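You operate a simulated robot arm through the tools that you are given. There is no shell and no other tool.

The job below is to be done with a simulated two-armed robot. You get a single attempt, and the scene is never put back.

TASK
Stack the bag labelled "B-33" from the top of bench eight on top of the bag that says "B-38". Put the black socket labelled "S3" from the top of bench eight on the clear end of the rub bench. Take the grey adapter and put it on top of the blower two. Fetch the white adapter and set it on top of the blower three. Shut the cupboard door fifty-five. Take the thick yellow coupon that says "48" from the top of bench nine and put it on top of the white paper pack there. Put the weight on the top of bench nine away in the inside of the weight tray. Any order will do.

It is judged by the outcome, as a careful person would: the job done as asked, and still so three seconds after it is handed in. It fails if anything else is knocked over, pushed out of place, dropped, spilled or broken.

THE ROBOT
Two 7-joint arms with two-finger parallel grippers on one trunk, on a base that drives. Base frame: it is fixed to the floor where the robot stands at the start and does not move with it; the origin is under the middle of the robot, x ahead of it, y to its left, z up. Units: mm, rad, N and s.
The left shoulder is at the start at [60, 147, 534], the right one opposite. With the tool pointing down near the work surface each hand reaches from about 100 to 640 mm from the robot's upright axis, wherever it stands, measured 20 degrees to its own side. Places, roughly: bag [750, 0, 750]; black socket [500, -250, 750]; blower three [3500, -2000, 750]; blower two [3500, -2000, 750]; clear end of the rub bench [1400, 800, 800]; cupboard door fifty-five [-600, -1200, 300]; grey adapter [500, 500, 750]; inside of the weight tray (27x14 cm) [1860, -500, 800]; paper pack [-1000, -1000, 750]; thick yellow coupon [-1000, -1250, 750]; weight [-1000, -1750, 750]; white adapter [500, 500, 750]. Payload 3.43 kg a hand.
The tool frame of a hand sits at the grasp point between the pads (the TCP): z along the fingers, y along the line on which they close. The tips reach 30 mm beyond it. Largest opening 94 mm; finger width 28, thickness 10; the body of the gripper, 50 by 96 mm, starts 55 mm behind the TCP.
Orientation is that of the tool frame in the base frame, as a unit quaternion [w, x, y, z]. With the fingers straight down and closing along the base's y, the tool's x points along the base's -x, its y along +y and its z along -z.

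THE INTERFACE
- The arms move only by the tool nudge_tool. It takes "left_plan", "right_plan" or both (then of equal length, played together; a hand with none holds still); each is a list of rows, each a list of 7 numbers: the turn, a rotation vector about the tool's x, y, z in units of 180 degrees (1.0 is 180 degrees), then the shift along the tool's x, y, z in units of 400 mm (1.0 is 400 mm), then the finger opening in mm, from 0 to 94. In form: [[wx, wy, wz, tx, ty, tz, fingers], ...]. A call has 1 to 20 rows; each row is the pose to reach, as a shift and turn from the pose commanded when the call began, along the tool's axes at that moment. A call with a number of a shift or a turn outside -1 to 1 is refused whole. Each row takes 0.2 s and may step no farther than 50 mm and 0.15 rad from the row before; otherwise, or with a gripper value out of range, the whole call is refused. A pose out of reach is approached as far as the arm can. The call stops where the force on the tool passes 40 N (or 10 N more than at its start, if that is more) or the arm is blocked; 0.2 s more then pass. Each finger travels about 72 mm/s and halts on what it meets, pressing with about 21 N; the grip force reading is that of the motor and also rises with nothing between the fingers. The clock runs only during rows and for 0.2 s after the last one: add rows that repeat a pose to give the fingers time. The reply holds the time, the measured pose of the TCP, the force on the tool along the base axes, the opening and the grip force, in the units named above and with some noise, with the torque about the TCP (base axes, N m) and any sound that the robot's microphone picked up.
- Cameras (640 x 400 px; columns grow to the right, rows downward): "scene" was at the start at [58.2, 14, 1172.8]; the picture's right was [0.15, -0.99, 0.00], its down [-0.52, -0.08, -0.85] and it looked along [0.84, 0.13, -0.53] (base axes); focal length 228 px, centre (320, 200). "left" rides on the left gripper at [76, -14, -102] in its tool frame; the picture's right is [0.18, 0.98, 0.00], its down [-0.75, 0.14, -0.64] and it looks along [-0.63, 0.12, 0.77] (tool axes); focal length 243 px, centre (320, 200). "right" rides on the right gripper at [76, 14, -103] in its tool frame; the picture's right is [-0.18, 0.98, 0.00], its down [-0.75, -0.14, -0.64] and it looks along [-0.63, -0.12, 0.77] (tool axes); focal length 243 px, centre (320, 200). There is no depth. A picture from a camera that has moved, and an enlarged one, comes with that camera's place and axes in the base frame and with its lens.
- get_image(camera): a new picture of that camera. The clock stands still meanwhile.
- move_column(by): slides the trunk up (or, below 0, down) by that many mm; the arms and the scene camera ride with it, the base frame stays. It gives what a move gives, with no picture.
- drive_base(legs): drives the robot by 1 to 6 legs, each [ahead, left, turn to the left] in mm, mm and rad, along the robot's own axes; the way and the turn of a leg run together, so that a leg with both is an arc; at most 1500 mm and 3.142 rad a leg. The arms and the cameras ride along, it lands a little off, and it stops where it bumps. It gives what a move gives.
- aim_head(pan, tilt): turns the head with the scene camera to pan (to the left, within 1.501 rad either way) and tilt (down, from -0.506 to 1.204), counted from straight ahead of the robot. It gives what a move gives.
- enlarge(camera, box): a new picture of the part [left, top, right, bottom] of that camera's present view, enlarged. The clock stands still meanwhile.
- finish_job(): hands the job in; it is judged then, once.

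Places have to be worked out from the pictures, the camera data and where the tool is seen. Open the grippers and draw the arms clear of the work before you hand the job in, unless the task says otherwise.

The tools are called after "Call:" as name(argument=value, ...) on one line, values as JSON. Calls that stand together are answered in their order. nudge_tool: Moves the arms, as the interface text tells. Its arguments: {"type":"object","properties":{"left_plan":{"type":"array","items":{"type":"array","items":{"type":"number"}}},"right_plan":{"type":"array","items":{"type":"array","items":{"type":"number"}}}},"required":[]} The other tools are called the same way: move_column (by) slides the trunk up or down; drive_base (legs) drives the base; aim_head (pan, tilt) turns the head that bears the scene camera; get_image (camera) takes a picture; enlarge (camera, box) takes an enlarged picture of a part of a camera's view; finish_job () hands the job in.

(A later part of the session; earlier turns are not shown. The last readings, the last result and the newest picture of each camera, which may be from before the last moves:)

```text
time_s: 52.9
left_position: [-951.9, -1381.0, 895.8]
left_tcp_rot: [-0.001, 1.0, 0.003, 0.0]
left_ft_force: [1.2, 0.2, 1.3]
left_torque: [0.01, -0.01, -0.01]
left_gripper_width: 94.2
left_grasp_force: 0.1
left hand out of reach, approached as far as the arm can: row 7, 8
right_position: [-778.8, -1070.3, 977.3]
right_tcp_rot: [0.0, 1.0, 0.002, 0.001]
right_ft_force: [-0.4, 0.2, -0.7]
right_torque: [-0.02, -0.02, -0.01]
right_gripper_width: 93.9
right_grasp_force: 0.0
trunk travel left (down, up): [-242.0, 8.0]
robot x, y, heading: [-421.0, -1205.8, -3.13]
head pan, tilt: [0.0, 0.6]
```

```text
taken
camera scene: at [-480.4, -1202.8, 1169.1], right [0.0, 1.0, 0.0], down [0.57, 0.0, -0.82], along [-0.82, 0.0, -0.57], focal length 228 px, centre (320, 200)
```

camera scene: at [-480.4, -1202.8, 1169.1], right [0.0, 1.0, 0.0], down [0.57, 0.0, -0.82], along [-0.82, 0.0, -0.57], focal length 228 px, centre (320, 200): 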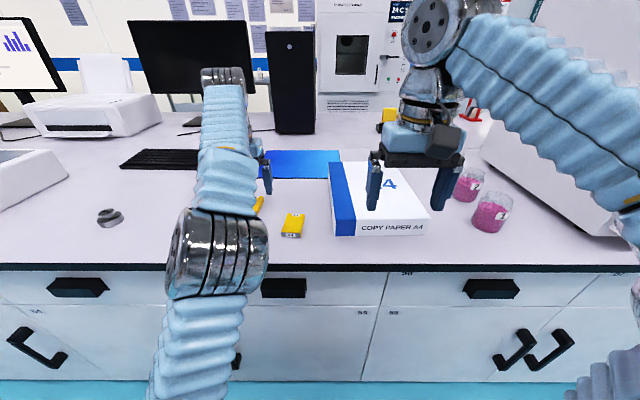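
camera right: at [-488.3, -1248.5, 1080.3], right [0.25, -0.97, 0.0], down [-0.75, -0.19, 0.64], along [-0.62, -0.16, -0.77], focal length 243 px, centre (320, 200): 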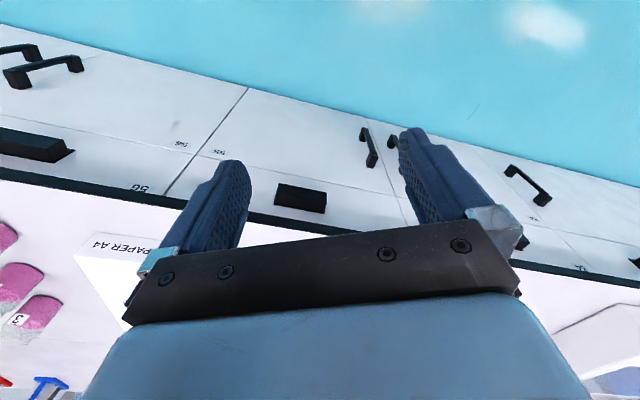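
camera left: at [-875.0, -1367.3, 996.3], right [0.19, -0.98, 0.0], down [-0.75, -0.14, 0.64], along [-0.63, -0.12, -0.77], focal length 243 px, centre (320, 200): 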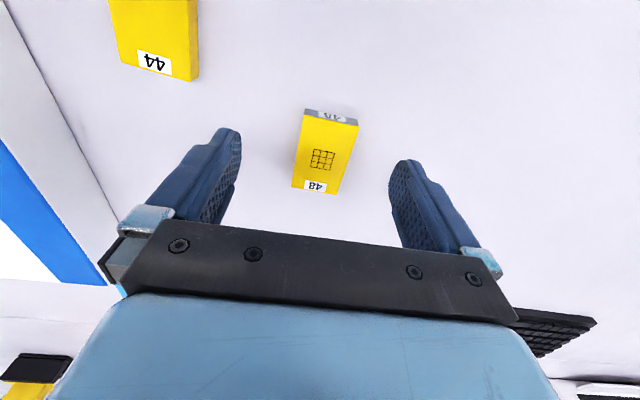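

The wrist view puts coupon 48 centred at about (-983,-1390), aligned with x and 45 mm wide. I'll creep 32 mm forward, align and descend.

Call:
drive_base(legs=[[30, 0, 0]])

Call:
nudge_tool(left_plan=[[0, 0, 0, 0, 0.0225, 0.04, 94], [0, 0, 0, 0, 0.0225, 0.08, 94], [0, 0, 0, 0, 0.0225, 0.12, 94], [0, 0, 0, 0, 0.0225, 0.14, 94]])

Call:
get_image(camera="left")

```text
time_s: 53.7
left_position: [-982.1, -1381.1, 894.5]
left_tcp_rot: [-0.001, 1.0, 0.002, 0.0]
left_ft_force: [0.4, -0.7, 0.4]
left_torque: [0.01, 0.03, 0.01]
left_gripper_width: 94.2
left_grasp_force: 0.1
right_position: [-807.7, -1070.5, 978.6]
right_tcp_rot: [0.001, 1.0, 0.002, 0.002]
right_ft_force: [1.3, 0.1, -0.6]
right_torque: [0.01, 0.04, 0.02]
right_gripper_width: 94.3
right_grasp_force: 0.0
trunk travel left (down, up): [-242.0, 8.0]
robot x, y, heading: [-455.4, -1203.7, -3.139]
head pan, tilt: [0.0, 0.6]
```

```text
time_s: 54.7
left_position: [-981.1, -1389.9, 840.5]
left_tcp_rot: [-0.001, 1.0, 0.002, 0.0]
left_ft_force: [-0.6, 0.5, 0.5]
left_torque: [0.02, -0.03, 0.02]
left_gripper_width: 94.0
left_grasp_force: 0.0
right_position: [-808.0, -1070.2, 978.5]
right_tcp_rot: [0.001, 1.0, 0.002, 0.003]
right_ft_force: [0.5, 0.3, -0.1]
right_torque: [0.04, -0.01, 0.06]
right_gripper_width: 94.0
right_grasp_force: 0.1
trunk travel left (down, up): [-242.0, 8.0]
robot x, y, heading: [-450.3, -1201.2, -3.141]
head pan, tilt: [0.0, 0.6]
```

```text
taken
camera left: at [-904.7, -1376.1, 941.8], right [0.19, -0.98, 0.0], down [-0.75, -0.14, 0.64], along [-0.63, -0.12, -0.77], focal length 243 px, centre (320, 200)
```

left: 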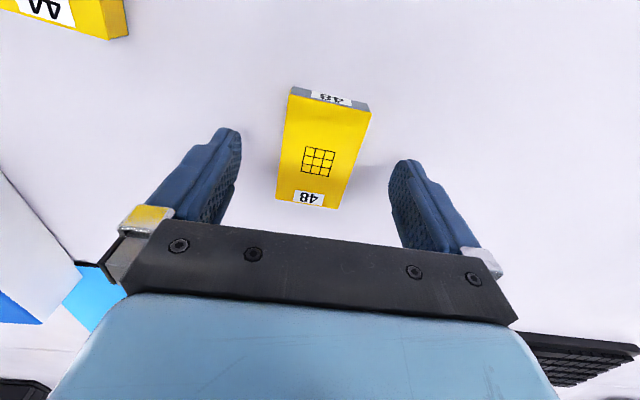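

The coupon is centred between the fingers. Lower about 14 mm and close.

Call:
nudge_tool(left_plan=[[0, 0, 0, 0, 0, 0.0175, 94], [0, 0, 0, 0, 0, 0.0325, 94], [0, 0, 0, 0, 0, 0.035, 80], [0, 0, 0, 0, 0, 0.035, 60], [0, 0, 0, 0, 0, 0.035, 36], [0, 0, 0, 0, 0, 0.035, 30], [0, 0, 0, 0, 0, 0.035, 30]])

```text
time_s: 55.5
left_position: [-981.7, -1390.7, 830.4]
left_tcp_rot: [0.001, 1.0, 0.002, -0.006]
left_ft_force: [0.9, 0.2, 22.9]
left_torque: [0.08, -0.34, 0.19]
left_gripper_width: 82.9
left_grasp_force: 2.2
right_position: [-806.7, -1070.0, 978.3]
right_tcp_rot: [0.001, 1.0, 0.002, 0.001]
right_ft_force: [0.6, -0.5, -1.0]
right_torque: [-0.01, 0.02, 0.01]
right_gripper_width: 94.1
right_grasp_force: 0.1
trunk travel left (down, up): [-242.0, 8.0]
robot x, y, heading: [-454.3, -1202.1, -3.141]
head pan, tilt: [0.0, 0.6]
stopped in row 3 (left hand): the force on the tool passed its limit at 44 N (the readings are from after the stop); the commanded pose is now the measured one
```

The tips touched the bench at TCP z≈830, so the bench top is at z≈800. Raise 3 mm and close.

Call:
nudge_tool(left_plan=[[0, 0, 0, 0, 0, -0.0075, 82], [0, 0, 0, 0, 0, -0.0075, 60], [0, 0, 0, 0, 0, -0.0075, 40], [0, 0, 0, 0, 0, -0.0075, 36], [0, 0, 0, 0, 0, -0.0075, 30], [0, 0, 0, 0, 0, -0.0075, 30]])

Call:
get_image(camera="left")

```text
time_s: 56.9
left_position: [-982.1, -1390.7, 830.2]
left_tcp_rot: [0.0, 1.0, 0.002, -0.004]
left_ft_force: [0.0, -0.1, -0.2]
left_torque: [-0.01, 0.0, 0.0]
left_gripper_width: 43.2
left_grasp_force: 21.0
right_position: [-808.9, -1070.9, 978.5]
right_tcp_rot: [0.001, 1.0, 0.002, 0.002]
right_ft_force: [-0.3, 0.3, 1.2]
right_torque: [-0.02, -0.01, 0.01]
right_gripper_width: 94.1
right_grasp_force: 0.0
trunk travel left (down, up): [-242.0, 8.0]
robot x, y, heading: [-449.7, -1207.0, -3.137]
head pan, tilt: [0.0, 0.6]
```

```text
taken
camera left: at [-905.0, -1376.9, 932.1], right [0.19, -0.98, 0.0], down [-0.75, -0.14, 0.65], along [-0.64, -0.12, -0.76], focal length 243 px, centre (320, 200)
```

left: 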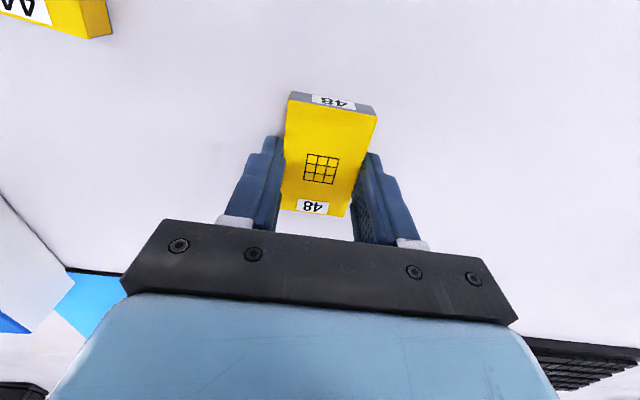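

Gripped (43 mm). Lift 100 mm and slide the base right so the coupon hangs over the pack.

Call:
nudge_tool(left_plan=[[0, 0, 0, 0, 0, -0.08, 30], [0, 0, 0, 0, 0, -0.16, 30], [0, 0, 0, 0, 0, -0.25, 30]])

Call:
drive_base(legs=[[0, -315, 0]])

Call:
get_image(camera="left")

Call:
get_image(camera="scene")

```text
time_s: 57.7
left_position: [-966.7, -1387.8, 922.9]
left_tcp_rot: [0.0, 1.0, 0.002, -0.003]
left_ft_force: [0.5, 0.1, 0.3]
left_torque: [0.02, -0.03, -0.02]
left_gripper_width: 42.9
left_grasp_force: 21.2
left hand out of reach, approached as far as the arm can: row 3
right_position: [-808.9, -1071.3, 978.9]
right_tcp_rot: [0.001, 1.0, 0.002, 0.003]
right_ft_force: [-0.9, 0.3, 0.0]
right_torque: [0.01, -0.01, 0.02]
right_gripper_width: 93.9
right_grasp_force: 0.0
trunk travel left (down, up): [-242.0, 8.0]
robot x, y, heading: [-452.3, -1202.7, -3.136]
head pan, tilt: [0.0, 0.6]
```

```text
time_s: 59.8
left_position: [-969.3, -1077.7, 923.4]
left_tcp_rot: [0.0, 1.0, 0.004, -0.004]
left_ft_force: [0.6, 0.1, -0.3]
left_torque: [0.0, 0.01, 0.0]
left_gripper_width: 43.1
left_grasp_force: 20.8
right_position: [-810.0, -759.2, 978.4]
right_tcp_rot: [0.001, 1.0, 0.003, 0.003]
right_ft_force: [1.0, 0.5, -0.1]
right_torque: [-0.01, 0.0, -0.01]
right_gripper_width: 93.8
right_grasp_force: 0.0
trunk travel left (down, up): [-242.0, 8.0]
robot x, y, heading: [-452.2, -894.2, -3.136]
head pan, tilt: [0.0, 0.6]
```

```text
taken
camera left: at [-892.1, -1062.0, 1025.1], right [0.19, -0.98, 0.0], down [-0.75, -0.15, 0.65], along [-0.64, -0.12, -0.76], focal length 243 px, centre (320, 200)
```

left: 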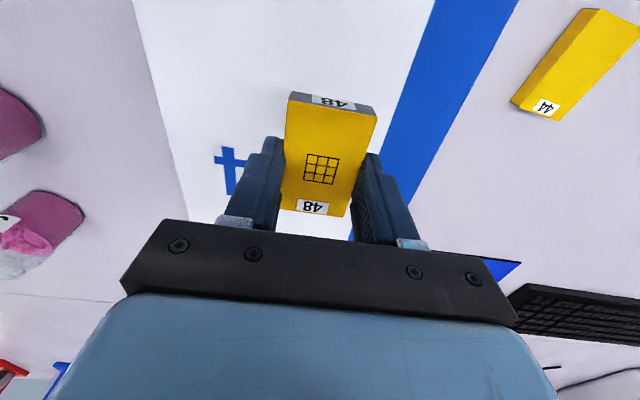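

```text
taken
camera scene: at [-512.8, -890.5, 1169.1], right [-0.01, 1.0, 0.0], down [0.57, 0.0, -0.82], along [-0.82, -0.01, -0.57], focal length 228 px, centre (320, 200)
```

scene: 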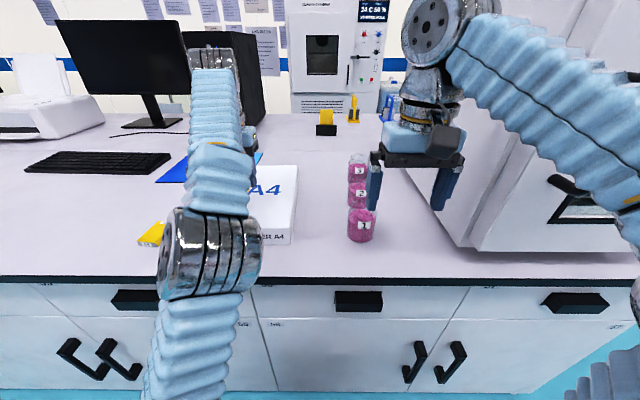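

The coupon hangs over the white pack. Lower in small steps until contact.

Call:
nudge_tool(left_plan=[[0, 0, 0, 0, 0, 0.05, 30], [0, 0, 0, 0, 0, 0.085, 30], [0, 0, 0, 0, 0, 0.095, 30], [0, 0, 0, 0, 0, 0.1, 30], [0, 0, 0, 0, 0, 0.105, 30]])

Call:
enlarge(camera="scene", box=[130, 140, 330, 280])

Call:
get_image(camera="left")

```text
time_s: 61.0
left_position: [-968.0, -1075.6, 882.3]
left_tcp_rot: [0.0, 1.0, 0.004, -0.006]
left_ft_force: [0.3, 0.2, 5.4]
left_torque: [0.04, -0.25, 0.02]
left_gripper_width: 43.0
left_grasp_force: 21.4
right_position: [-810.8, -758.3, 978.5]
right_tcp_rot: [0.0, 1.0, 0.004, 0.002]
right_ft_force: [-0.4, 0.1, 0.5]
right_torque: [0.01, 0.01, 0.01]
right_gripper_width: 94.3
right_grasp_force: 0.1
trunk travel left (down, up): [-242.0, 8.0]
robot x, y, heading: [-452.2, -894.9, -3.14]
head pan, tilt: [0.0, 0.6]
```

```text
2.86 times, centred on (230, 210) of scene
camera zoom: at [-512.4, -890.2, 1169.3], right [-0.01, 1.0, 0.0], down [0.56, 0.0, -0.83], along [-0.83, -0.01, -0.56], focal length 650 px, centre (577, 171)
```

zoom: 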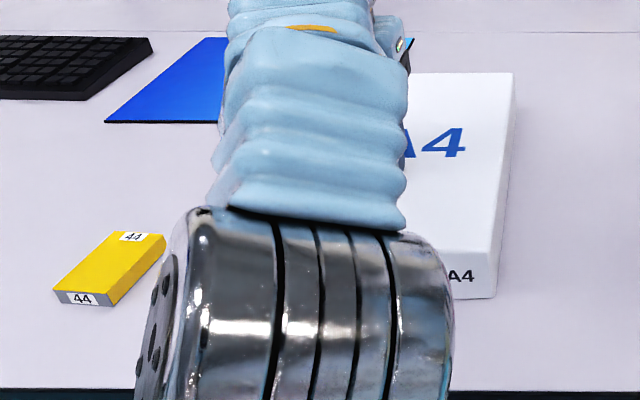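

```text
taken
camera left: at [-892.2, -1061.3, 983.1], right [0.19, -0.98, 0.0], down [-0.75, -0.15, 0.65], along [-0.64, -0.12, -0.76], focal length 243 px, centre (320, 200)
```

left: 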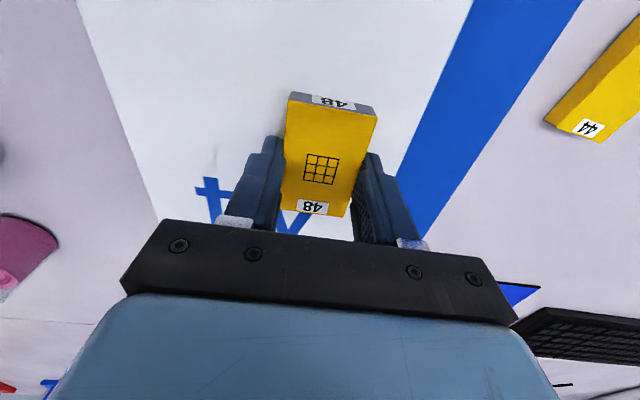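

Contact is felt (5.4 N), with the coupon resting on the pack. Release and raise.

Call:
nudge_tool(left_plan=[[0, 0, 0, 0, 0, -0.003, 46], [0, 0, 0, 0, 0, -0.003, 55], [0, 0, 0, 0, 0, -0.003, 70], [0, 0, 0, 0, 0, -0.003, 75], [0, 0, 0, 0, 0, -0.05, 75], [0, 0, 0, 0, 0, -0.12, 75], [0, 0, 0, 0.05, 0, -0.2, 75], [0, 0, 0, 0.15, 0, -0.26, 75], [0, 0, 0, 0.25, 0, -0.26, 80], [0, 0, 0, 0.35, 0, -0.26, 94], [0, 0, 0, 0.45, 0, -0.26, 94], [0, 0, 0, 0.55, 0, -0.26, 94]])

Call:
get_image(camera="scene")

Call:
get_image(camera="left")

```text
time_s: 63.6
left_position: [-746.9, -1075.4, 984.2]
left_tcp_rot: [0.0, 1.0, 0.005, -0.003]
left_ft_force: [-0.2, -0.8, -0.3]
left_torque: [0.01, -0.01, 0.0]
left_gripper_width: 94.1
left_grasp_force: 0.2
left hand out of reach, approached as far as the arm can: row 6, 7, 8
right_position: [-811.9, -757.9, 977.6]
right_tcp_rot: [0.001, 1.0, 0.003, 0.001]
right_ft_force: [-0.2, -0.9, -0.1]
right_torque: [0.03, 0.0, 0.02]
right_gripper_width: 94.0
right_grasp_force: 0.0
trunk travel left (down, up): [-242.0, 8.0]
robot x, y, heading: [-454.8, -889.5, -3.132]
head pan, tilt: [0.0, 0.6]
```

```text
taken
camera scene: at [-512.9, -890.4, 1169.1], right [-0.01, 1.0, 0.0], down [0.57, 0.0, -0.82], along [-0.82, -0.01, -0.57], focal length 228 px, centre (320, 200)
```

scene: 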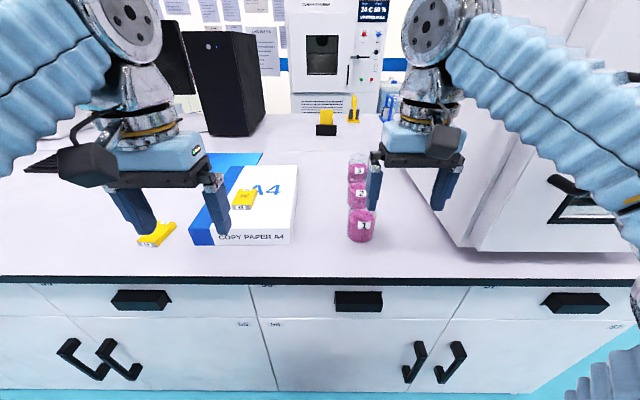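

```text
taken
camera left: at [-669.9, -1060.4, 1085.5], right [0.19, -0.98, 0.0], down [-0.75, -0.15, 0.65], along [-0.64, -0.12, -0.76], focal length 243 px, centre (320, 200)
```

left: 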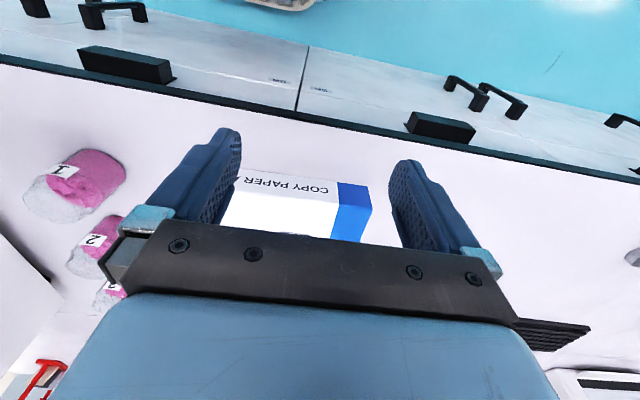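

Coupon 48 is resting on the white pack. Now slide left along the bench to the weight at about (-912,-1722).

Call:
drive_base(legs=[[0, 650, 0]])

Call:
get_image(camera="scene")

Call:
get_image(camera="left")

```text
time_s: 67.2
left_position: [-737.6, -1719.4, 985.7]
left_tcp_rot: [0.0, 1.0, 0.007, -0.005]
left_ft_force: [-0.1, 0.2, 0.5]
left_torque: [-0.03, 0.01, 0.02]
left_gripper_width: 93.9
left_grasp_force: 0.1
right_position: [-804.3, -1404.2, 979.1]
right_tcp_rot: [0.0, 1.0, 0.009, 0.002]
right_ft_force: [-0.2, -0.4, 0.5]
right_torque: [0.02, 0.0, -0.02]
right_gripper_width: 94.2
right_grasp_force: 0.1
trunk travel left (down, up): [-242.0, 8.0]
robot x, y, heading: [-446.0, -1531.9, -3.126]
head pan, tilt: [0.0, 0.6]
```

```text
taken
camera scene: at [-505.1, -1533.2, 1169.1], right [-0.02, 1.0, 0.0], down [0.56, 0.01, -0.83], along [-0.82, -0.01, -0.56], focal length 228 px, centre (320, 200)
```

scene: 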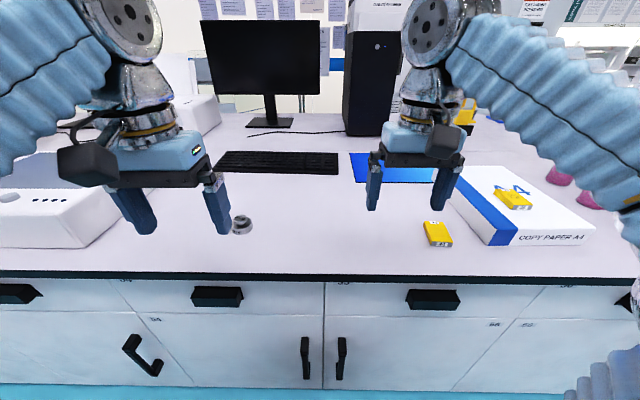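

```text
taken
camera left: at [-660.7, -1704.1, 1085.9], right [0.2, -0.98, 0.0], down [-0.75, -0.15, 0.65], along [-0.64, -0.13, -0.76], focal length 243 px, centre (320, 200)
```

left: 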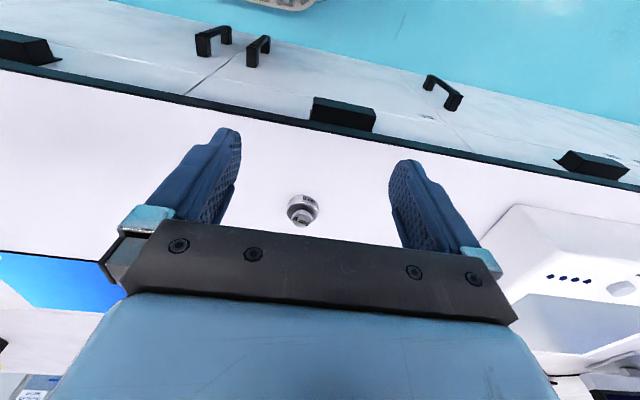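

Weight is at about (-910,-1726). Moving the left hand above it.

Call:
nudge_tool(left_plan=[[0, 0, 0, -0.1, 0.004, 0.02, 94], [0, 0, 0, -0.2, 0.008, 0.08, 94], [0, 0, 0, -0.3, 0.012, 0.14, 94], [0, 0, 0, -0.39, 0.015, 0.2, 94], [0, 0, 0, -0.4325, 0.015, 0.27, 94], [0, 0, 0, -0.4325, 0.015, 0.2875, 94]])

Call:
get_image(camera="left")

```text
time_s: 68.6
left_position: [-911.9, -1729.1, 870.0]
left_tcp_rot: [0.0, 1.0, 0.008, -0.004]
left_ft_force: [0.0, 0.3, 1.3]
left_torque: [-0.02, 0.03, -0.02]
left_gripper_width: 94.0
left_grasp_force: 0.0
right_position: [-804.7, -1403.8, 977.8]
right_tcp_rot: [0.0, 1.0, 0.008, 0.002]
right_ft_force: [0.5, 0.4, -0.3]
right_torque: [0.03, -0.01, -0.01]
right_gripper_width: 93.9
right_grasp_force: 0.0
trunk travel left (down, up): [-242.0, 8.0]
robot x, y, heading: [-447.1, -1528.3, -3.129]
head pan, tilt: [0.0, 0.6]
```

```text
taken
camera left: at [-834.9, -1714.0, 971.7], right [0.2, -0.98, 0.0], down [-0.75, -0.15, 0.65], along [-0.64, -0.13, -0.76], focal length 243 px, centre (320, 200)
```

left: 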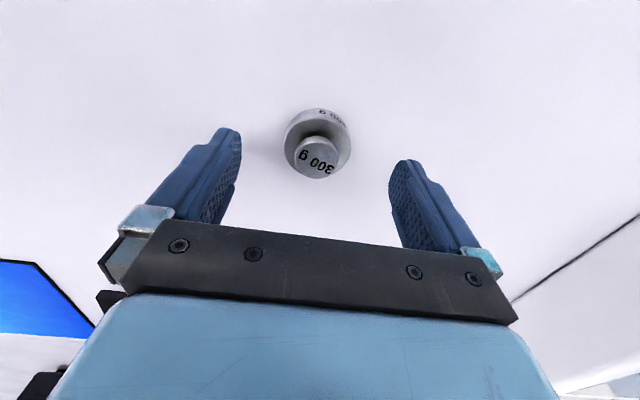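

Centred over the 300 g weight. Descend to just above the bench and close on its body.

Call:
nudge_tool(left_plan=[[0, 0, 0, 0, 0, 0.04, 94], [0, 0, 0, 0, 0, 0.075, 94], [0, 0, 0, 0, 0, 0.09, 94], [0, 0, 0, 0, 0, 0.09, 75], [0, 0, 0, 0, 0, 0.09, 50], [0, 0, 0, 0, 0, 0.09, 40], [0, 0, 0, 0, 0, 0.09, 34], [0, 0, 0, 0, 0, 0.09, 34]])

Call:
get_image(camera="left")

```text
time_s: 70.4
left_position: [-910.3, -1728.3, 835.8]
left_tcp_rot: [0.0, 1.0, 0.008, -0.004]
left_ft_force: [-1.1, -0.1, -0.3]
left_torque: [-0.05, -0.01, 0.0]
left_gripper_width: 48.4
left_grasp_force: 21.2
right_position: [-804.4, -1403.5, 978.4]
right_tcp_rot: [0.001, 1.0, 0.008, 0.001]
right_ft_force: [0.0, -0.8, -0.1]
right_torque: [-0.01, -0.01, -0.03]
right_gripper_width: 93.9
right_grasp_force: 0.1
trunk travel left (down, up): [-242.0, 8.0]
robot x, y, heading: [-449.5, -1533.4, -3.125]
head pan, tilt: [0.0, 0.6]
```

```text
taken
camera left: at [-833.7, -1712.6, 936.1], right [0.2, -0.98, 0.0], down [-0.75, -0.15, 0.65], along [-0.64, -0.13, -0.76], focal length 243 px, centre (320, 200)
```

left: 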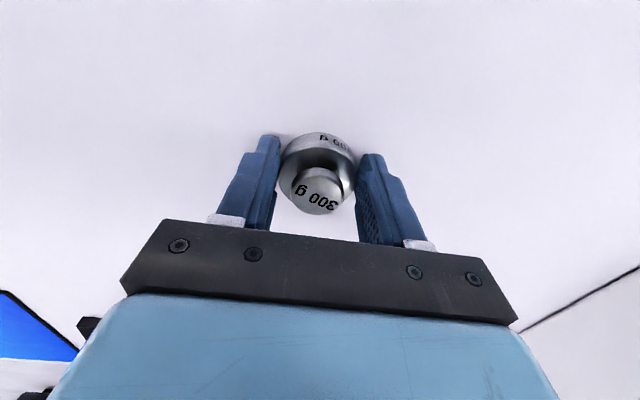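

Gripped at 48 mm. Lift and draw the hand back toward the robot.

Call:
nudge_tool(left_plan=[[0, 0, 0, 0, 0, -0.08, 34], [0, 0, 0, 0, 0, -0.18, 34], [0, 0, 0, 0, 0, -0.28, 34], [0, 0, 0, 0.08, 0, -0.34, 34], [0, 0, 0, 0.18, 0, -0.36, 34], [0, 0, 0, 0.28, 0, -0.36, 34], [0, 0, 0, 0.38, 0, -0.36, 34], [0, 0, 0, 0.44, 0, -0.36, 34]])

Call:
get_image(camera="left")

Call:
aim_head(pan=0.0, tilt=0.4)

Call:
get_image(camera="scene")

```text
time_s: 72.2
left_position: [-735.2, -1725.9, 978.7]
left_tcp_rot: [0.001, 1.0, 0.01, -0.004]
left_ft_force: [-0.5, 0.7, -3.1]
left_torque: [-0.01, -0.05, 0.03]
left_gripper_width: 48.4
left_grasp_force: 21.1
right_position: [-804.6, -1404.2, 979.3]
right_tcp_rot: [0.001, 1.0, 0.009, 0.002]
right_ft_force: [0.0, 1.1, 0.0]
right_torque: [0.0, -0.05, -0.01]
right_gripper_width: 94.0
right_grasp_force: 0.1
trunk travel left (down, up): [-242.0, 8.0]
robot x, y, heading: [-449.4, -1534.9, -3.126]
head pan, tilt: [0.0, 0.6]
```

```text
taken
camera left: at [-658.7, -1710.6, 1079.0], right [0.2, -0.98, 0.0], down [-0.75, -0.15, 0.65], along [-0.64, -0.13, -0.76], focal length 243 px, centre (320, 200)
```

left: 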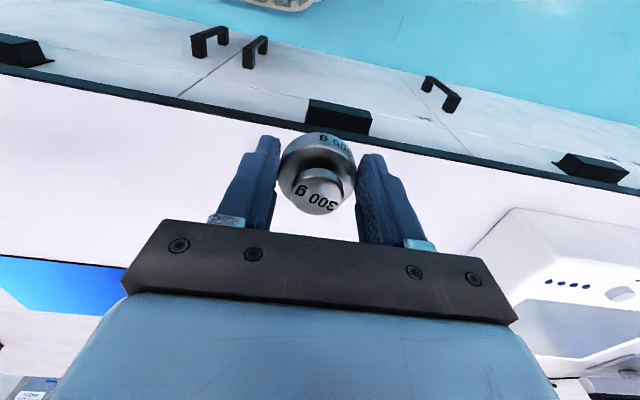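

```text
time_s: 72.9
left_position: [-735.9, -1726.0, 978.3]
left_tcp_rot: [-0.001, 1.0, 0.007, -0.004]
left_ft_force: [-0.7, 0.3, -3.1]
left_torque: [-0.02, -0.01, 0.01]
left_gripper_width: 48.5
left_grasp_force: 21.7
right_position: [-805.8, -1404.3, 977.4]
right_tcp_rot: [0.001, 1.0, 0.007, 0.002]
right_ft_force: [-0.9, -0.5, 0.3]
right_torque: [0.01, -0.02, 0.0]
right_gripper_width: 93.9
right_grasp_force: 0.0
trunk travel left (down, up): [-242.0, 8.0]
robot x, y, heading: [-441.6, -1532.2, -3.122]
head pan, tilt: [0.0, 0.4]
```

```text
taken
camera scene: at [-509.4, -1533.4, 1187.3], right [-0.02, 1.0, 0.0], down [0.39, 0.01, -0.92], along [-0.92, -0.01, -0.39], focal length 228 px, centre (320, 200)
```

scene: 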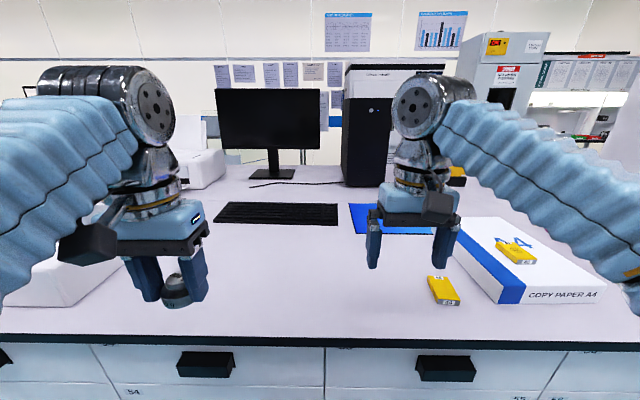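

Weight held (≈3 N). Now back into the aisle, travel to bench eight's front and turn to face it; bags and S3 will be done with the right hand.

Call:
drive_base(legs=[[-290, 0, -0.016], [0, -800, 0], [0, -800, 0], [0, 0, -1.571], [0, 0, -1.571]])

Call:
aim_head(pan=0.0, tilt=0.5)

Call:
get_image(camera="scene")

Call:
get_image(camera="left")

```text
time_s: 90.3
left_position: [118.9, 254.6, 977.8]
left_tcp_rot: [0.004, -0.005, 1.0, 0.0]
left_ft_force: [0.1, -0.8, -1.9]
left_torque: [0.0, 0.0, 0.04]
left_gripper_width: 48.4
left_grasp_force: 20.7
right_position: [187.4, -65.7, 977.9]
right_tcp_rot: [-0.002, -0.004, 1.0, 0.001]
right_ft_force: [0.1, -0.2, 0.6]
right_torque: [-0.02, -0.04, -0.01]
right_gripper_width: 94.0
right_grasp_force: 0.1
trunk travel left (down, up): [-242.0, 8.0]
robot x, y, heading: [-171.4, 63.1, 0.01]
head pan, tilt: [0.0, 0.4]
```

```text
time_s: 91.0
left_position: [120.7, 254.9, 977.8]
left_tcp_rot: [0.005, -0.006, 1.0, 0.001]
left_ft_force: [-0.2, -0.7, -3.4]
left_torque: [-0.02, 0.04, 0.0]
left_gripper_width: 48.4
left_grasp_force: 21.1
right_position: [185.8, -66.8, 978.0]
right_tcp_rot: [-0.003, -0.004, 1.0, 0.001]
right_ft_force: [-0.6, 0.5, -0.1]
right_torque: [0.04, 0.01, -0.01]
right_gripper_width: 93.7
right_grasp_force: 0.1
trunk travel left (down, up): [-242.0, 8.0]
robot x, y, heading: [-172.8, 63.1, 0.007]
head pan, tilt: [0.0, 0.499]
```

```text
taken
camera scene: at [-109.5, 65.2, 1178.2], right [0.01, -1.0, 0.0], down [-0.48, 0.0, -0.88], along [0.88, 0.01, -0.48], focal length 228 px, centre (320, 200)
```

scene: 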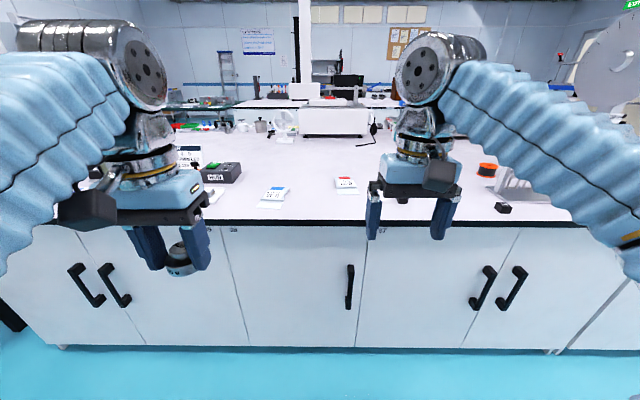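

```text
taken
camera left: at [43.1, 240.6, 1079.1], right [-0.19, 0.98, 0.0], down [0.75, 0.15, 0.65], along [0.64, 0.12, -0.76], focal length 243 px, centre (320, 200)
```

left: 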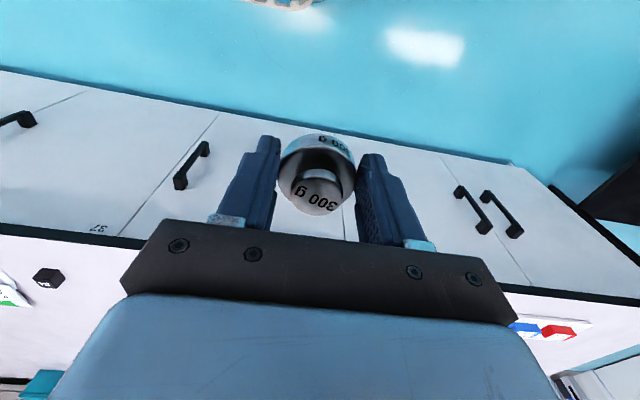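

Zooming on bags to understand their shape.

Call:
enlarge(camera="scene", box=[250, 150, 370, 225])

Call:
enlarge(camera="scene", box=[60, 90, 320, 230])

Call:
get_image(camera="right")

```text
5.33 times, centred on (310, 188) of scene
camera zoom: at [-109.5, 65.2, 1178.2], right [0.01, -1.0, 0.0], down [-0.48, 0.0, -0.88], along [0.88, 0.01, -0.48], focal length 1214 px, centre (373, 267)
```

zoom: 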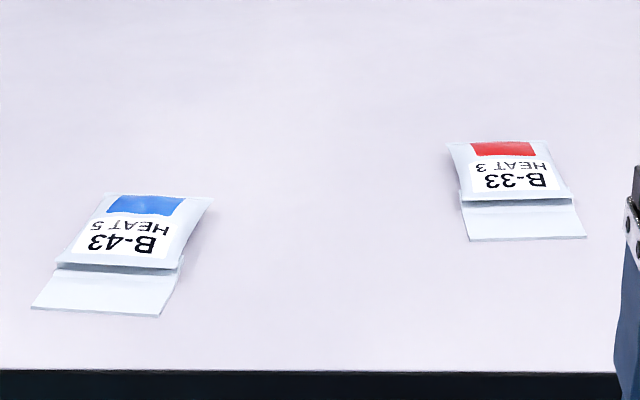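

```text
2.46 times, centred on (190, 160) of scene
camera zoom: at [-109.5, 65.2, 1178.2], right [0.01, -1.0, 0.0], down [-0.48, 0.0, -0.88], along [0.88, 0.01, -0.48], focal length 560 px, centre (640, 298)
```

zoom: 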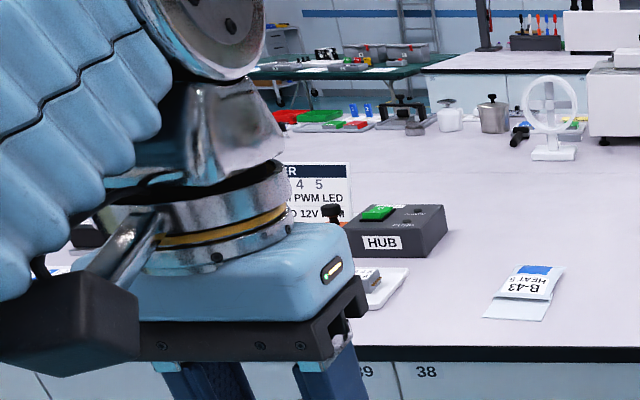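

```text
taken
camera right: at [112.0, -52.6, 1080.2], right [0.18, 0.98, 0.0], down [0.76, -0.13, 0.64], along [0.63, -0.11, -0.77], focal length 243 px, centre (320, 200)
```

right: 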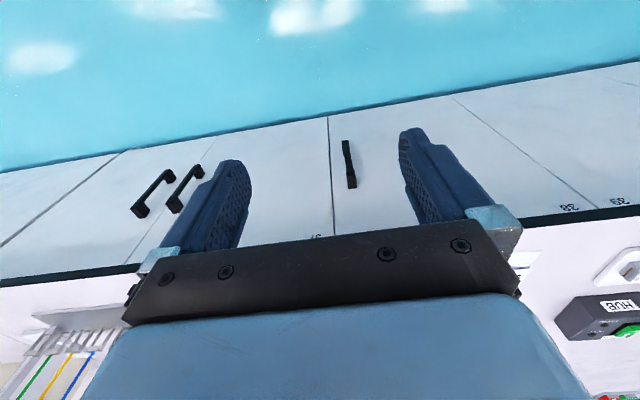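

B-33's pillow spans roughly x 680–780, y -68..12, with its flap toward me. I'll drive up to the bench edge and look again at the bags.

Call:
drive_base(legs=[[272, 60, -0.008]])

Call:
aim_head(pan=-0.3, tilt=0.7)

Call:
get_image(camera="scene")

Call:
get_image(camera="right")

```text
time_s: 92.9
left_position: [391.6, 317.6, 977.9]
left_tcp_rot: [0.004, -0.004, 1.0, 0.001]
left_ft_force: [-0.4, 0.2, -2.7]
left_torque: [-0.01, 0.02, 0.02]
left_gripper_width: 48.3
left_grasp_force: 21.4
right_position: [458.8, -4.3, 978.2]
right_tcp_rot: [-0.002, -0.004, 1.0, 0.001]
right_ft_force: [0.2, 0.1, 0.5]
right_torque: [0.01, 0.0, -0.03]
right_gripper_width: 94.2
right_grasp_force: 0.1
trunk travel left (down, up): [-242.0, 8.0]
robot x, y, heading: [103.2, 132.0, 0.01]
head pan, tilt: [0.0, 0.499]
```

```text
time_s: 93.7
left_position: [392.7, 317.4, 978.0]
left_tcp_rot: [0.004, -0.004, 1.0, -0.001]
left_ft_force: [-0.2, -0.6, -3.1]
left_torque: [-0.01, 0.03, 0.0]
left_gripper_width: 48.7
left_grasp_force: 20.9
right_position: [459.2, -2.9, 978.0]
right_tcp_rot: [-0.001, -0.003, 1.0, 0.0]
right_ft_force: [0.3, -0.9, 0.0]
right_torque: [-0.03, 0.07, 0.0]
right_gripper_width: 94.0
right_grasp_force: 0.1
trunk travel left (down, up): [-242.0, 8.0]
robot x, y, heading: [101.1, 129.6, 0.006]
head pan, tilt: [-0.3, 0.7]
```

```text
taken
camera scene: at [152.8, 102.8, 1160.5], right [-0.29, -0.96, 0.0], down [-0.62, 0.18, -0.77], along [0.73, -0.22, -0.64], focal length 228 px, centre (320, 200)
```

scene: 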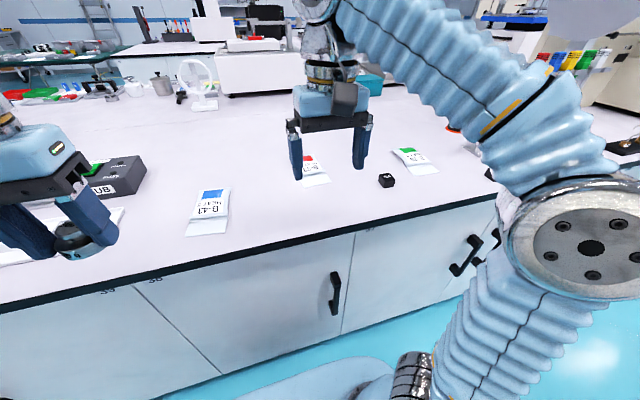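

```text
taken
camera right: at [383.7, 9.9, 1080.2], right [0.18, 0.98, 0.0], down [0.76, -0.14, 0.64], along [0.63, -0.11, -0.77], focal length 243 px, centre (320, 200)
```

right: 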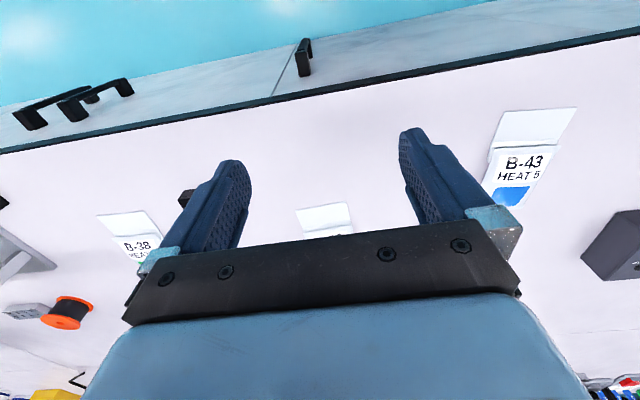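

Moving the right hand forward above B-33 for a close look.

Call:
nudge_tool(right_plan=[[0, 0, 0, -0.1, -0.01, 0.02, 94], [0, 0, 0, -0.2, -0.02, 0.04, 94], [0, 0, 0, -0.3, -0.03, 0.06, 94], [0, 0, 0, -0.4, -0.04, 0.08, 94], [0, 0, 0, -0.5, -0.05, 0.1, 94], [0, 0, 0, -0.56, -0.06, 0.14, 94]])

Call:
get_image(camera="right")

Call:
get_image(camera="scene")

```text
time_s: 95.1
left_position: [392.3, 317.5, 978.0]
left_tcp_rot: [0.004, -0.004, 1.0, 0.0]
left_ft_force: [0.3, -1.0, -1.9]
left_torque: [-0.01, 0.01, -0.02]
left_gripper_width: 48.5
left_grasp_force: 21.2
right_position: [651.7, -24.9, 915.2]
right_tcp_rot: [0.0, -0.004, 1.0, 0.001]
right_ft_force: [-0.3, -0.1, 0.0]
right_torque: [-0.03, 0.03, 0.04]
right_gripper_width: 94.0
right_grasp_force: 0.1
right hand out of reach, approached as far as the arm can: row 4, 5, 6
trunk travel left (down, up): [-242.0, 8.0]
robot x, y, heading: [105.7, 125.8, 0.008]
head pan, tilt: [-0.3, 0.7]
```

```text
taken
camera right: at [575.8, -11.3, 1017.8], right [0.18, 0.98, 0.0], down [0.75, -0.14, 0.64], along [0.63, -0.11, -0.77], focal length 243 px, centre (320, 200)
```

right: 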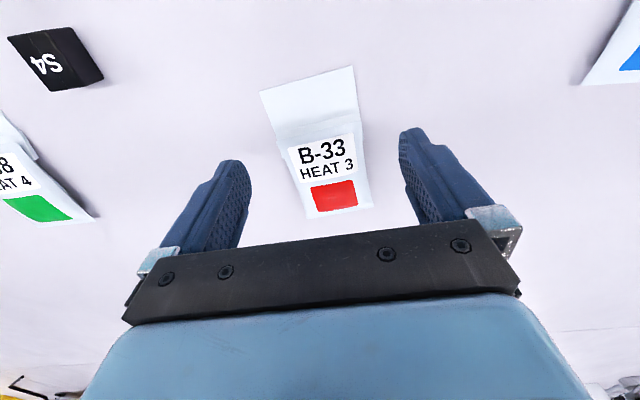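

```text
taken
camera scene: at [152.4, 102.8, 1160.5], right [-0.29, -0.96, 0.0], down [-0.62, 0.19, -0.77], along [0.73, -0.22, -0.64], focal length 228 px, centre (320, 200)
```

scene: 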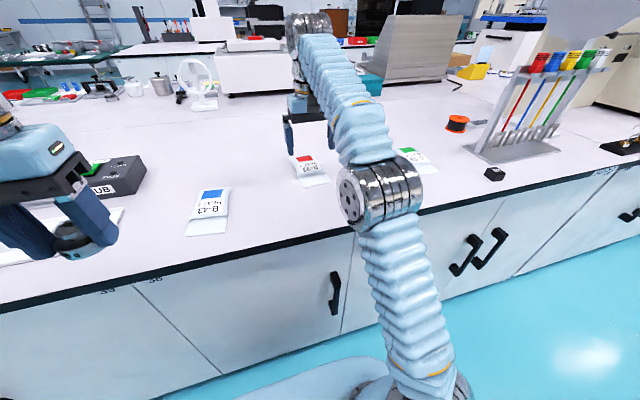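

B-33's pillow: centre about (726,-25), 76 mm wide, rotated about +3.5°. I'll yaw slightly, descend to z≈865 and extend.

Call:
nudge_tool(right_plan=[[0, 0, -0.008, 0, 0, 0.06, 94], [0, 0, -0.0169, -0.01, 0, 0.12, 94], [0, 0, -0.0169, -0.09, 0, 0.13, 94], [0, 0, -0.0169, -0.17, 0.001, 0.13, 94], [0, 0, -0.0169, -0.17, 0.001, 0.13, 94]])

Call:
get_image(camera="right")

```text
time_s: 96.3
left_position: [393.1, 318.1, 978.2]
left_tcp_rot: [0.004, -0.005, 1.0, 0.0]
left_ft_force: [-0.9, -0.7, -2.9]
left_torque: [-0.02, 0.06, 0.02]
left_gripper_width: 48.6
left_grasp_force: 20.9
right_position: [706.1, -26.2, 859.3]
right_tcp_rot: [-0.001, -0.03, 1.0, 0.001]
right_ft_force: [0.5, 0.0, -0.4]
right_torque: [-0.04, -0.01, 0.02]
right_gripper_width: 94.0
right_grasp_force: 0.1
right hand out of reach, approached as far as the arm can: row 4, 5
trunk travel left (down, up): [-242.0, 8.0]
robot x, y, heading: [97.9, 126.3, 0.009]
head pan, tilt: [-0.3, 0.7]
```

```text
taken
camera right: at [630.1, -15.7, 961.3], right [0.12, 0.99, 0.0], down [0.76, -0.1, 0.64], along [0.64, -0.08, -0.77], focal length 243 px, centre (320, 200)
```

right: 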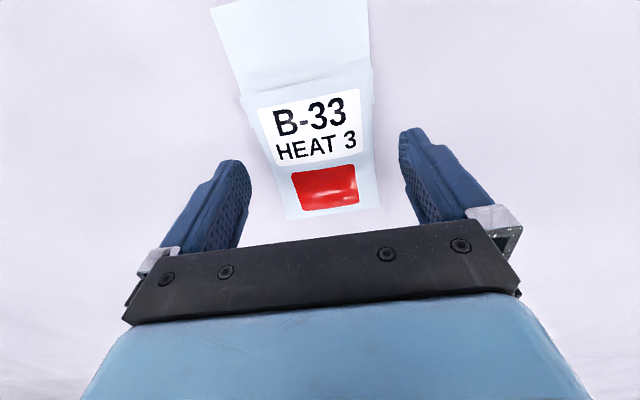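

TCP is nearly centred on the pillow. Descend to ~833 while extending another 12 mm, then close gently.

Call:
nudge_tool(right_plan=[[0, 0, 0, -0.01, 0, 0.03, 94], [0, 0, 0, -0.03, 0, 0.055, 94], [0, 0, 0, -0.03, 0, 0.065, 94], [0, 0, 0, -0.03, 0, 0.065, 94]])

Call:
get_image(camera="right")

```text
time_s: 97.3
left_position: [391.7, 318.5, 978.1]
left_tcp_rot: [0.004, -0.004, 1.0, 0.001]
left_ft_force: [0.4, 0.5, -3.2]
left_torque: [0.01, 0.02, -0.02]
left_gripper_width: 48.6
left_grasp_force: 21.3
right_position: [715.4, -24.4, 833.6]
right_tcp_rot: [-0.002, -0.031, 1.0, 0.002]
right_ft_force: [0.0, 0.5, -0.1]
right_torque: [0.05, 0.02, 0.0]
right_gripper_width: 93.7
right_grasp_force: 0.1
trunk travel left (down, up): [-242.0, 8.0]
robot x, y, heading: [104.1, 126.0, 0.004]
head pan, tilt: [-0.3, 0.7]
```

```text
taken
camera right: at [640.1, -14.0, 936.1], right [0.12, 0.99, 0.0], down [0.76, -0.1, 0.64], along [0.63, -0.08, -0.77], focal length 243 px, centre (320, 200)
```

right: 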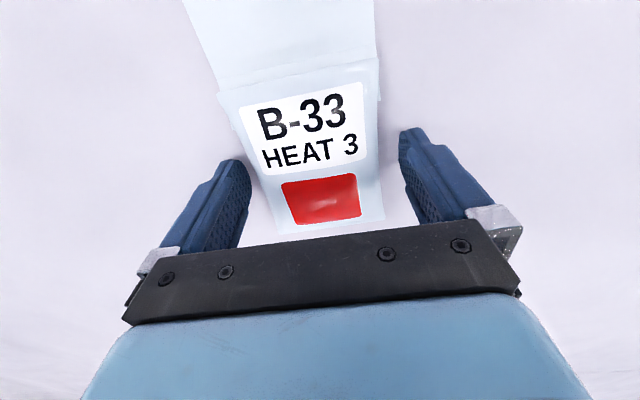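

Shift 4 mm toward -y to centre, then close on the bag.

Call:
nudge_tool(right_plan=[[0, 0, 0, 0, -0.01, 0, 94], [0, 0, 0, 0, -0.01, 0, 84], [0, 0, 0, 0, -0.01, 0, 74], [0, 0, 0, 0, -0.01, 0, 60], [0, 0, 0, 0, -0.01, 0, 50], [0, 0, 0, 0, -0.01, 0, 50]])

Call:
get_image(camera="right")

```text
time_s: 98.7
left_position: [391.8, 317.6, 978.2]
left_tcp_rot: [0.004, -0.005, 1.0, -0.001]
left_ft_force: [0.2, 0.1, -2.9]
left_torque: [0.01, 0.04, -0.01]
left_gripper_width: 48.2
left_grasp_force: 21.3
right_position: [715.9, -25.5, 833.5]
right_tcp_rot: [-0.002, -0.031, 1.0, 0.001]
right_ft_force: [-0.5, -0.2, 1.1]
right_torque: [0.02, -0.02, 0.02]
right_gripper_width: 79.1
right_grasp_force: 20.8
trunk travel left (down, up): [-242.0, 8.0]
robot x, y, heading: [99.5, 125.6, 0.008]
head pan, tilt: [-0.3, 0.7]
```

```text
taken
camera right: at [640.7, -17.8, 935.5], right [0.12, 0.99, 0.0], down [0.76, -0.1, 0.64], along [0.63, -0.08, -0.77], focal length 243 px, centre (320, 200)
```

right: 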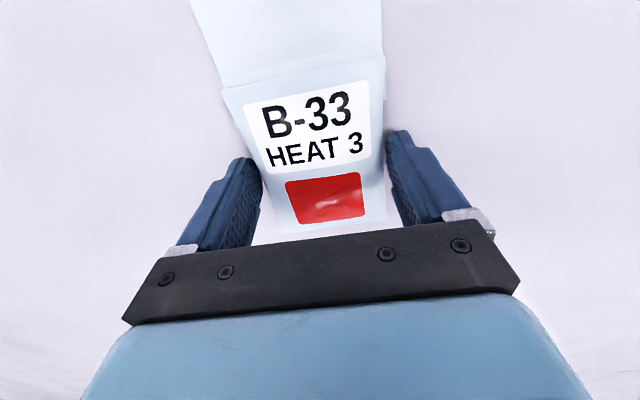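

Fingers halted at 79 mm with force, so the bag is gripped by its sides. Lift a little and check.

Call:
nudge_tool(right_plan=[[0, 0, 0, 0, 0, -0.03, 50], [0, 0, 0, 0, 0, -0.06, 50], [0, 0, 0, 0, 0, -0.1, 50]])

Call:
get_image(camera="right")

Call:
get_image(camera="scene")

```text
time_s: 99.5
left_position: [392.9, 318.8, 978.1]
left_tcp_rot: [0.005, -0.004, 1.0, 0.0]
left_ft_force: [0.5, 0.1, -3.3]
left_torque: [0.03, 0.03, -0.01]
left_gripper_width: 48.4
left_grasp_force: 21.1
right_position: [716.3, -26.5, 845.9]
right_tcp_rot: [-0.002, -0.031, 1.0, 0.001]
right_ft_force: [-0.6, 0.0, -0.2]
right_torque: [0.0, 0.02, 0.0]
right_gripper_width: 79.1
right_grasp_force: 21.4
right hand out of reach, approached as far as the arm can: row 2, 3
trunk travel left (down, up): [-242.0, 8.0]
robot x, y, heading: [102.3, 127.6, 0.013]
head pan, tilt: [-0.3, 0.7]
```

```text
taken
camera right: at [640.6, -17.4, 947.1], right [0.12, 0.99, 0.0], down [0.76, -0.1, 0.64], along [0.63, -0.08, -0.77], focal length 243 px, centre (320, 200)
```

right: 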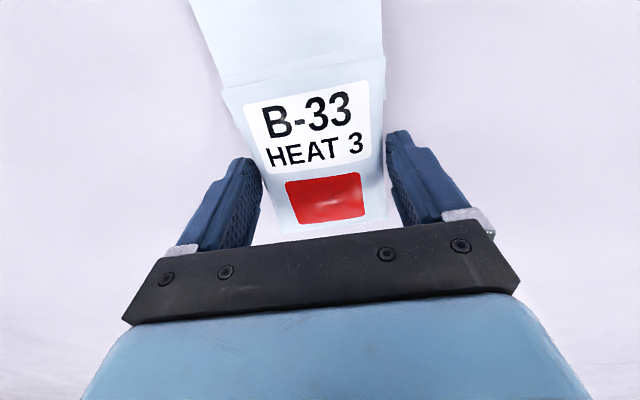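

```text
taken
camera scene: at [152.9, 102.8, 1160.5], right [-0.29, -0.96, 0.0], down [-0.62, 0.19, -0.76], along [0.73, -0.22, -0.64], focal length 228 px, centre (320, 200)
```

scene: 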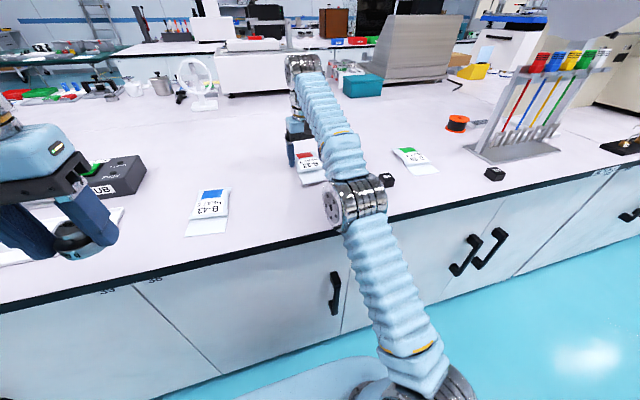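

The bag lifts with the hand. Retract and raise it.

Call:
nudge_tool(right_plan=[[0, 0, 0, 0.06, 0, -0.04, 50], [0, 0, 0, 0.12, 0, -0.1, 50], [0, 0, 0, 0.18, 0, -0.15, 50], [0, 0, 0, 0.24, 0, -0.2, 50], [0, 0, 0, 0.3, 0, -0.22, 50]])

Call:
get_image(camera="scene")

Call:
enlarge(camera="scene", box=[360, 130, 520, 210])

Call:
get_image(camera="right")

```text
time_s: 100.7
left_position: [392.1, 317.5, 978.7]
left_tcp_rot: [0.005, -0.004, 1.0, -0.001]
left_ft_force: [0.5, -0.5, -2.4]
left_torque: [-0.02, 0.03, 0.01]
left_gripper_width: 48.5
left_grasp_force: 21.4
right_position: [598.2, -35.7, 934.2]
right_tcp_rot: [-0.002, -0.031, 1.0, 0.0]
right_ft_force: [-0.7, 0.0, -0.6]
right_torque: [0.01, 0.04, 0.04]
right_gripper_width: 78.9
right_grasp_force: 21.0
trunk travel left (down, up): [-242.0, 8.0]
robot x, y, heading: [102.1, 128.6, 0.01]
head pan, tilt: [-0.3, 0.7]
```

```text
taken
camera scene: at [153.1, 102.8, 1160.5], right [-0.29, -0.96, 0.0], down [-0.62, 0.19, -0.76], along [0.73, -0.22, -0.64], focal length 228 px, centre (320, 200)
```

scene: 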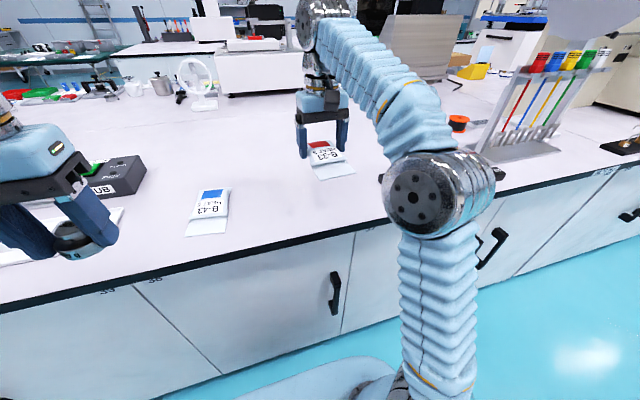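

```text
4.00 times, centred on (440, 170) of scene
camera zoom: at [153.1, 102.8, 1160.5], right [-0.29, -0.96, 0.0], down [-0.62, 0.19, -0.76], along [0.73, -0.22, -0.64], focal length 910 px, centre (-160, 320)
```

zoom: 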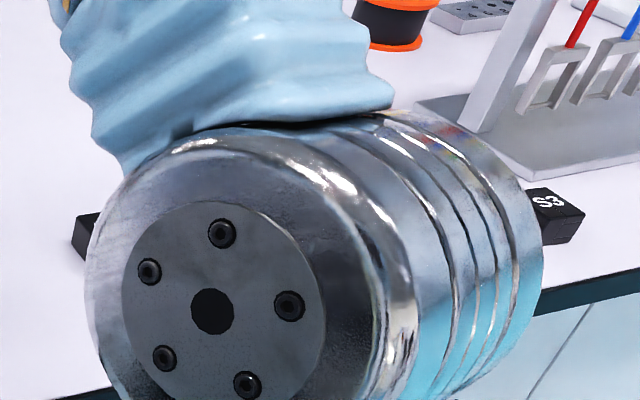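

```text
taken
camera right: at [522.4, -26.1, 1036.6], right [0.12, 0.99, 0.0], down [0.76, -0.1, 0.64], along [0.63, -0.08, -0.77], focal length 243 px, centre (320, 200)
```

right: 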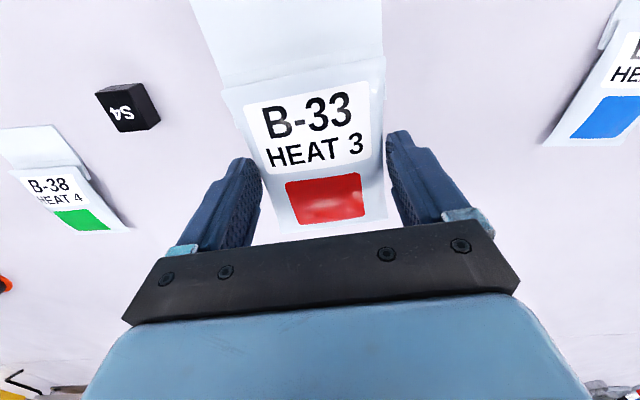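

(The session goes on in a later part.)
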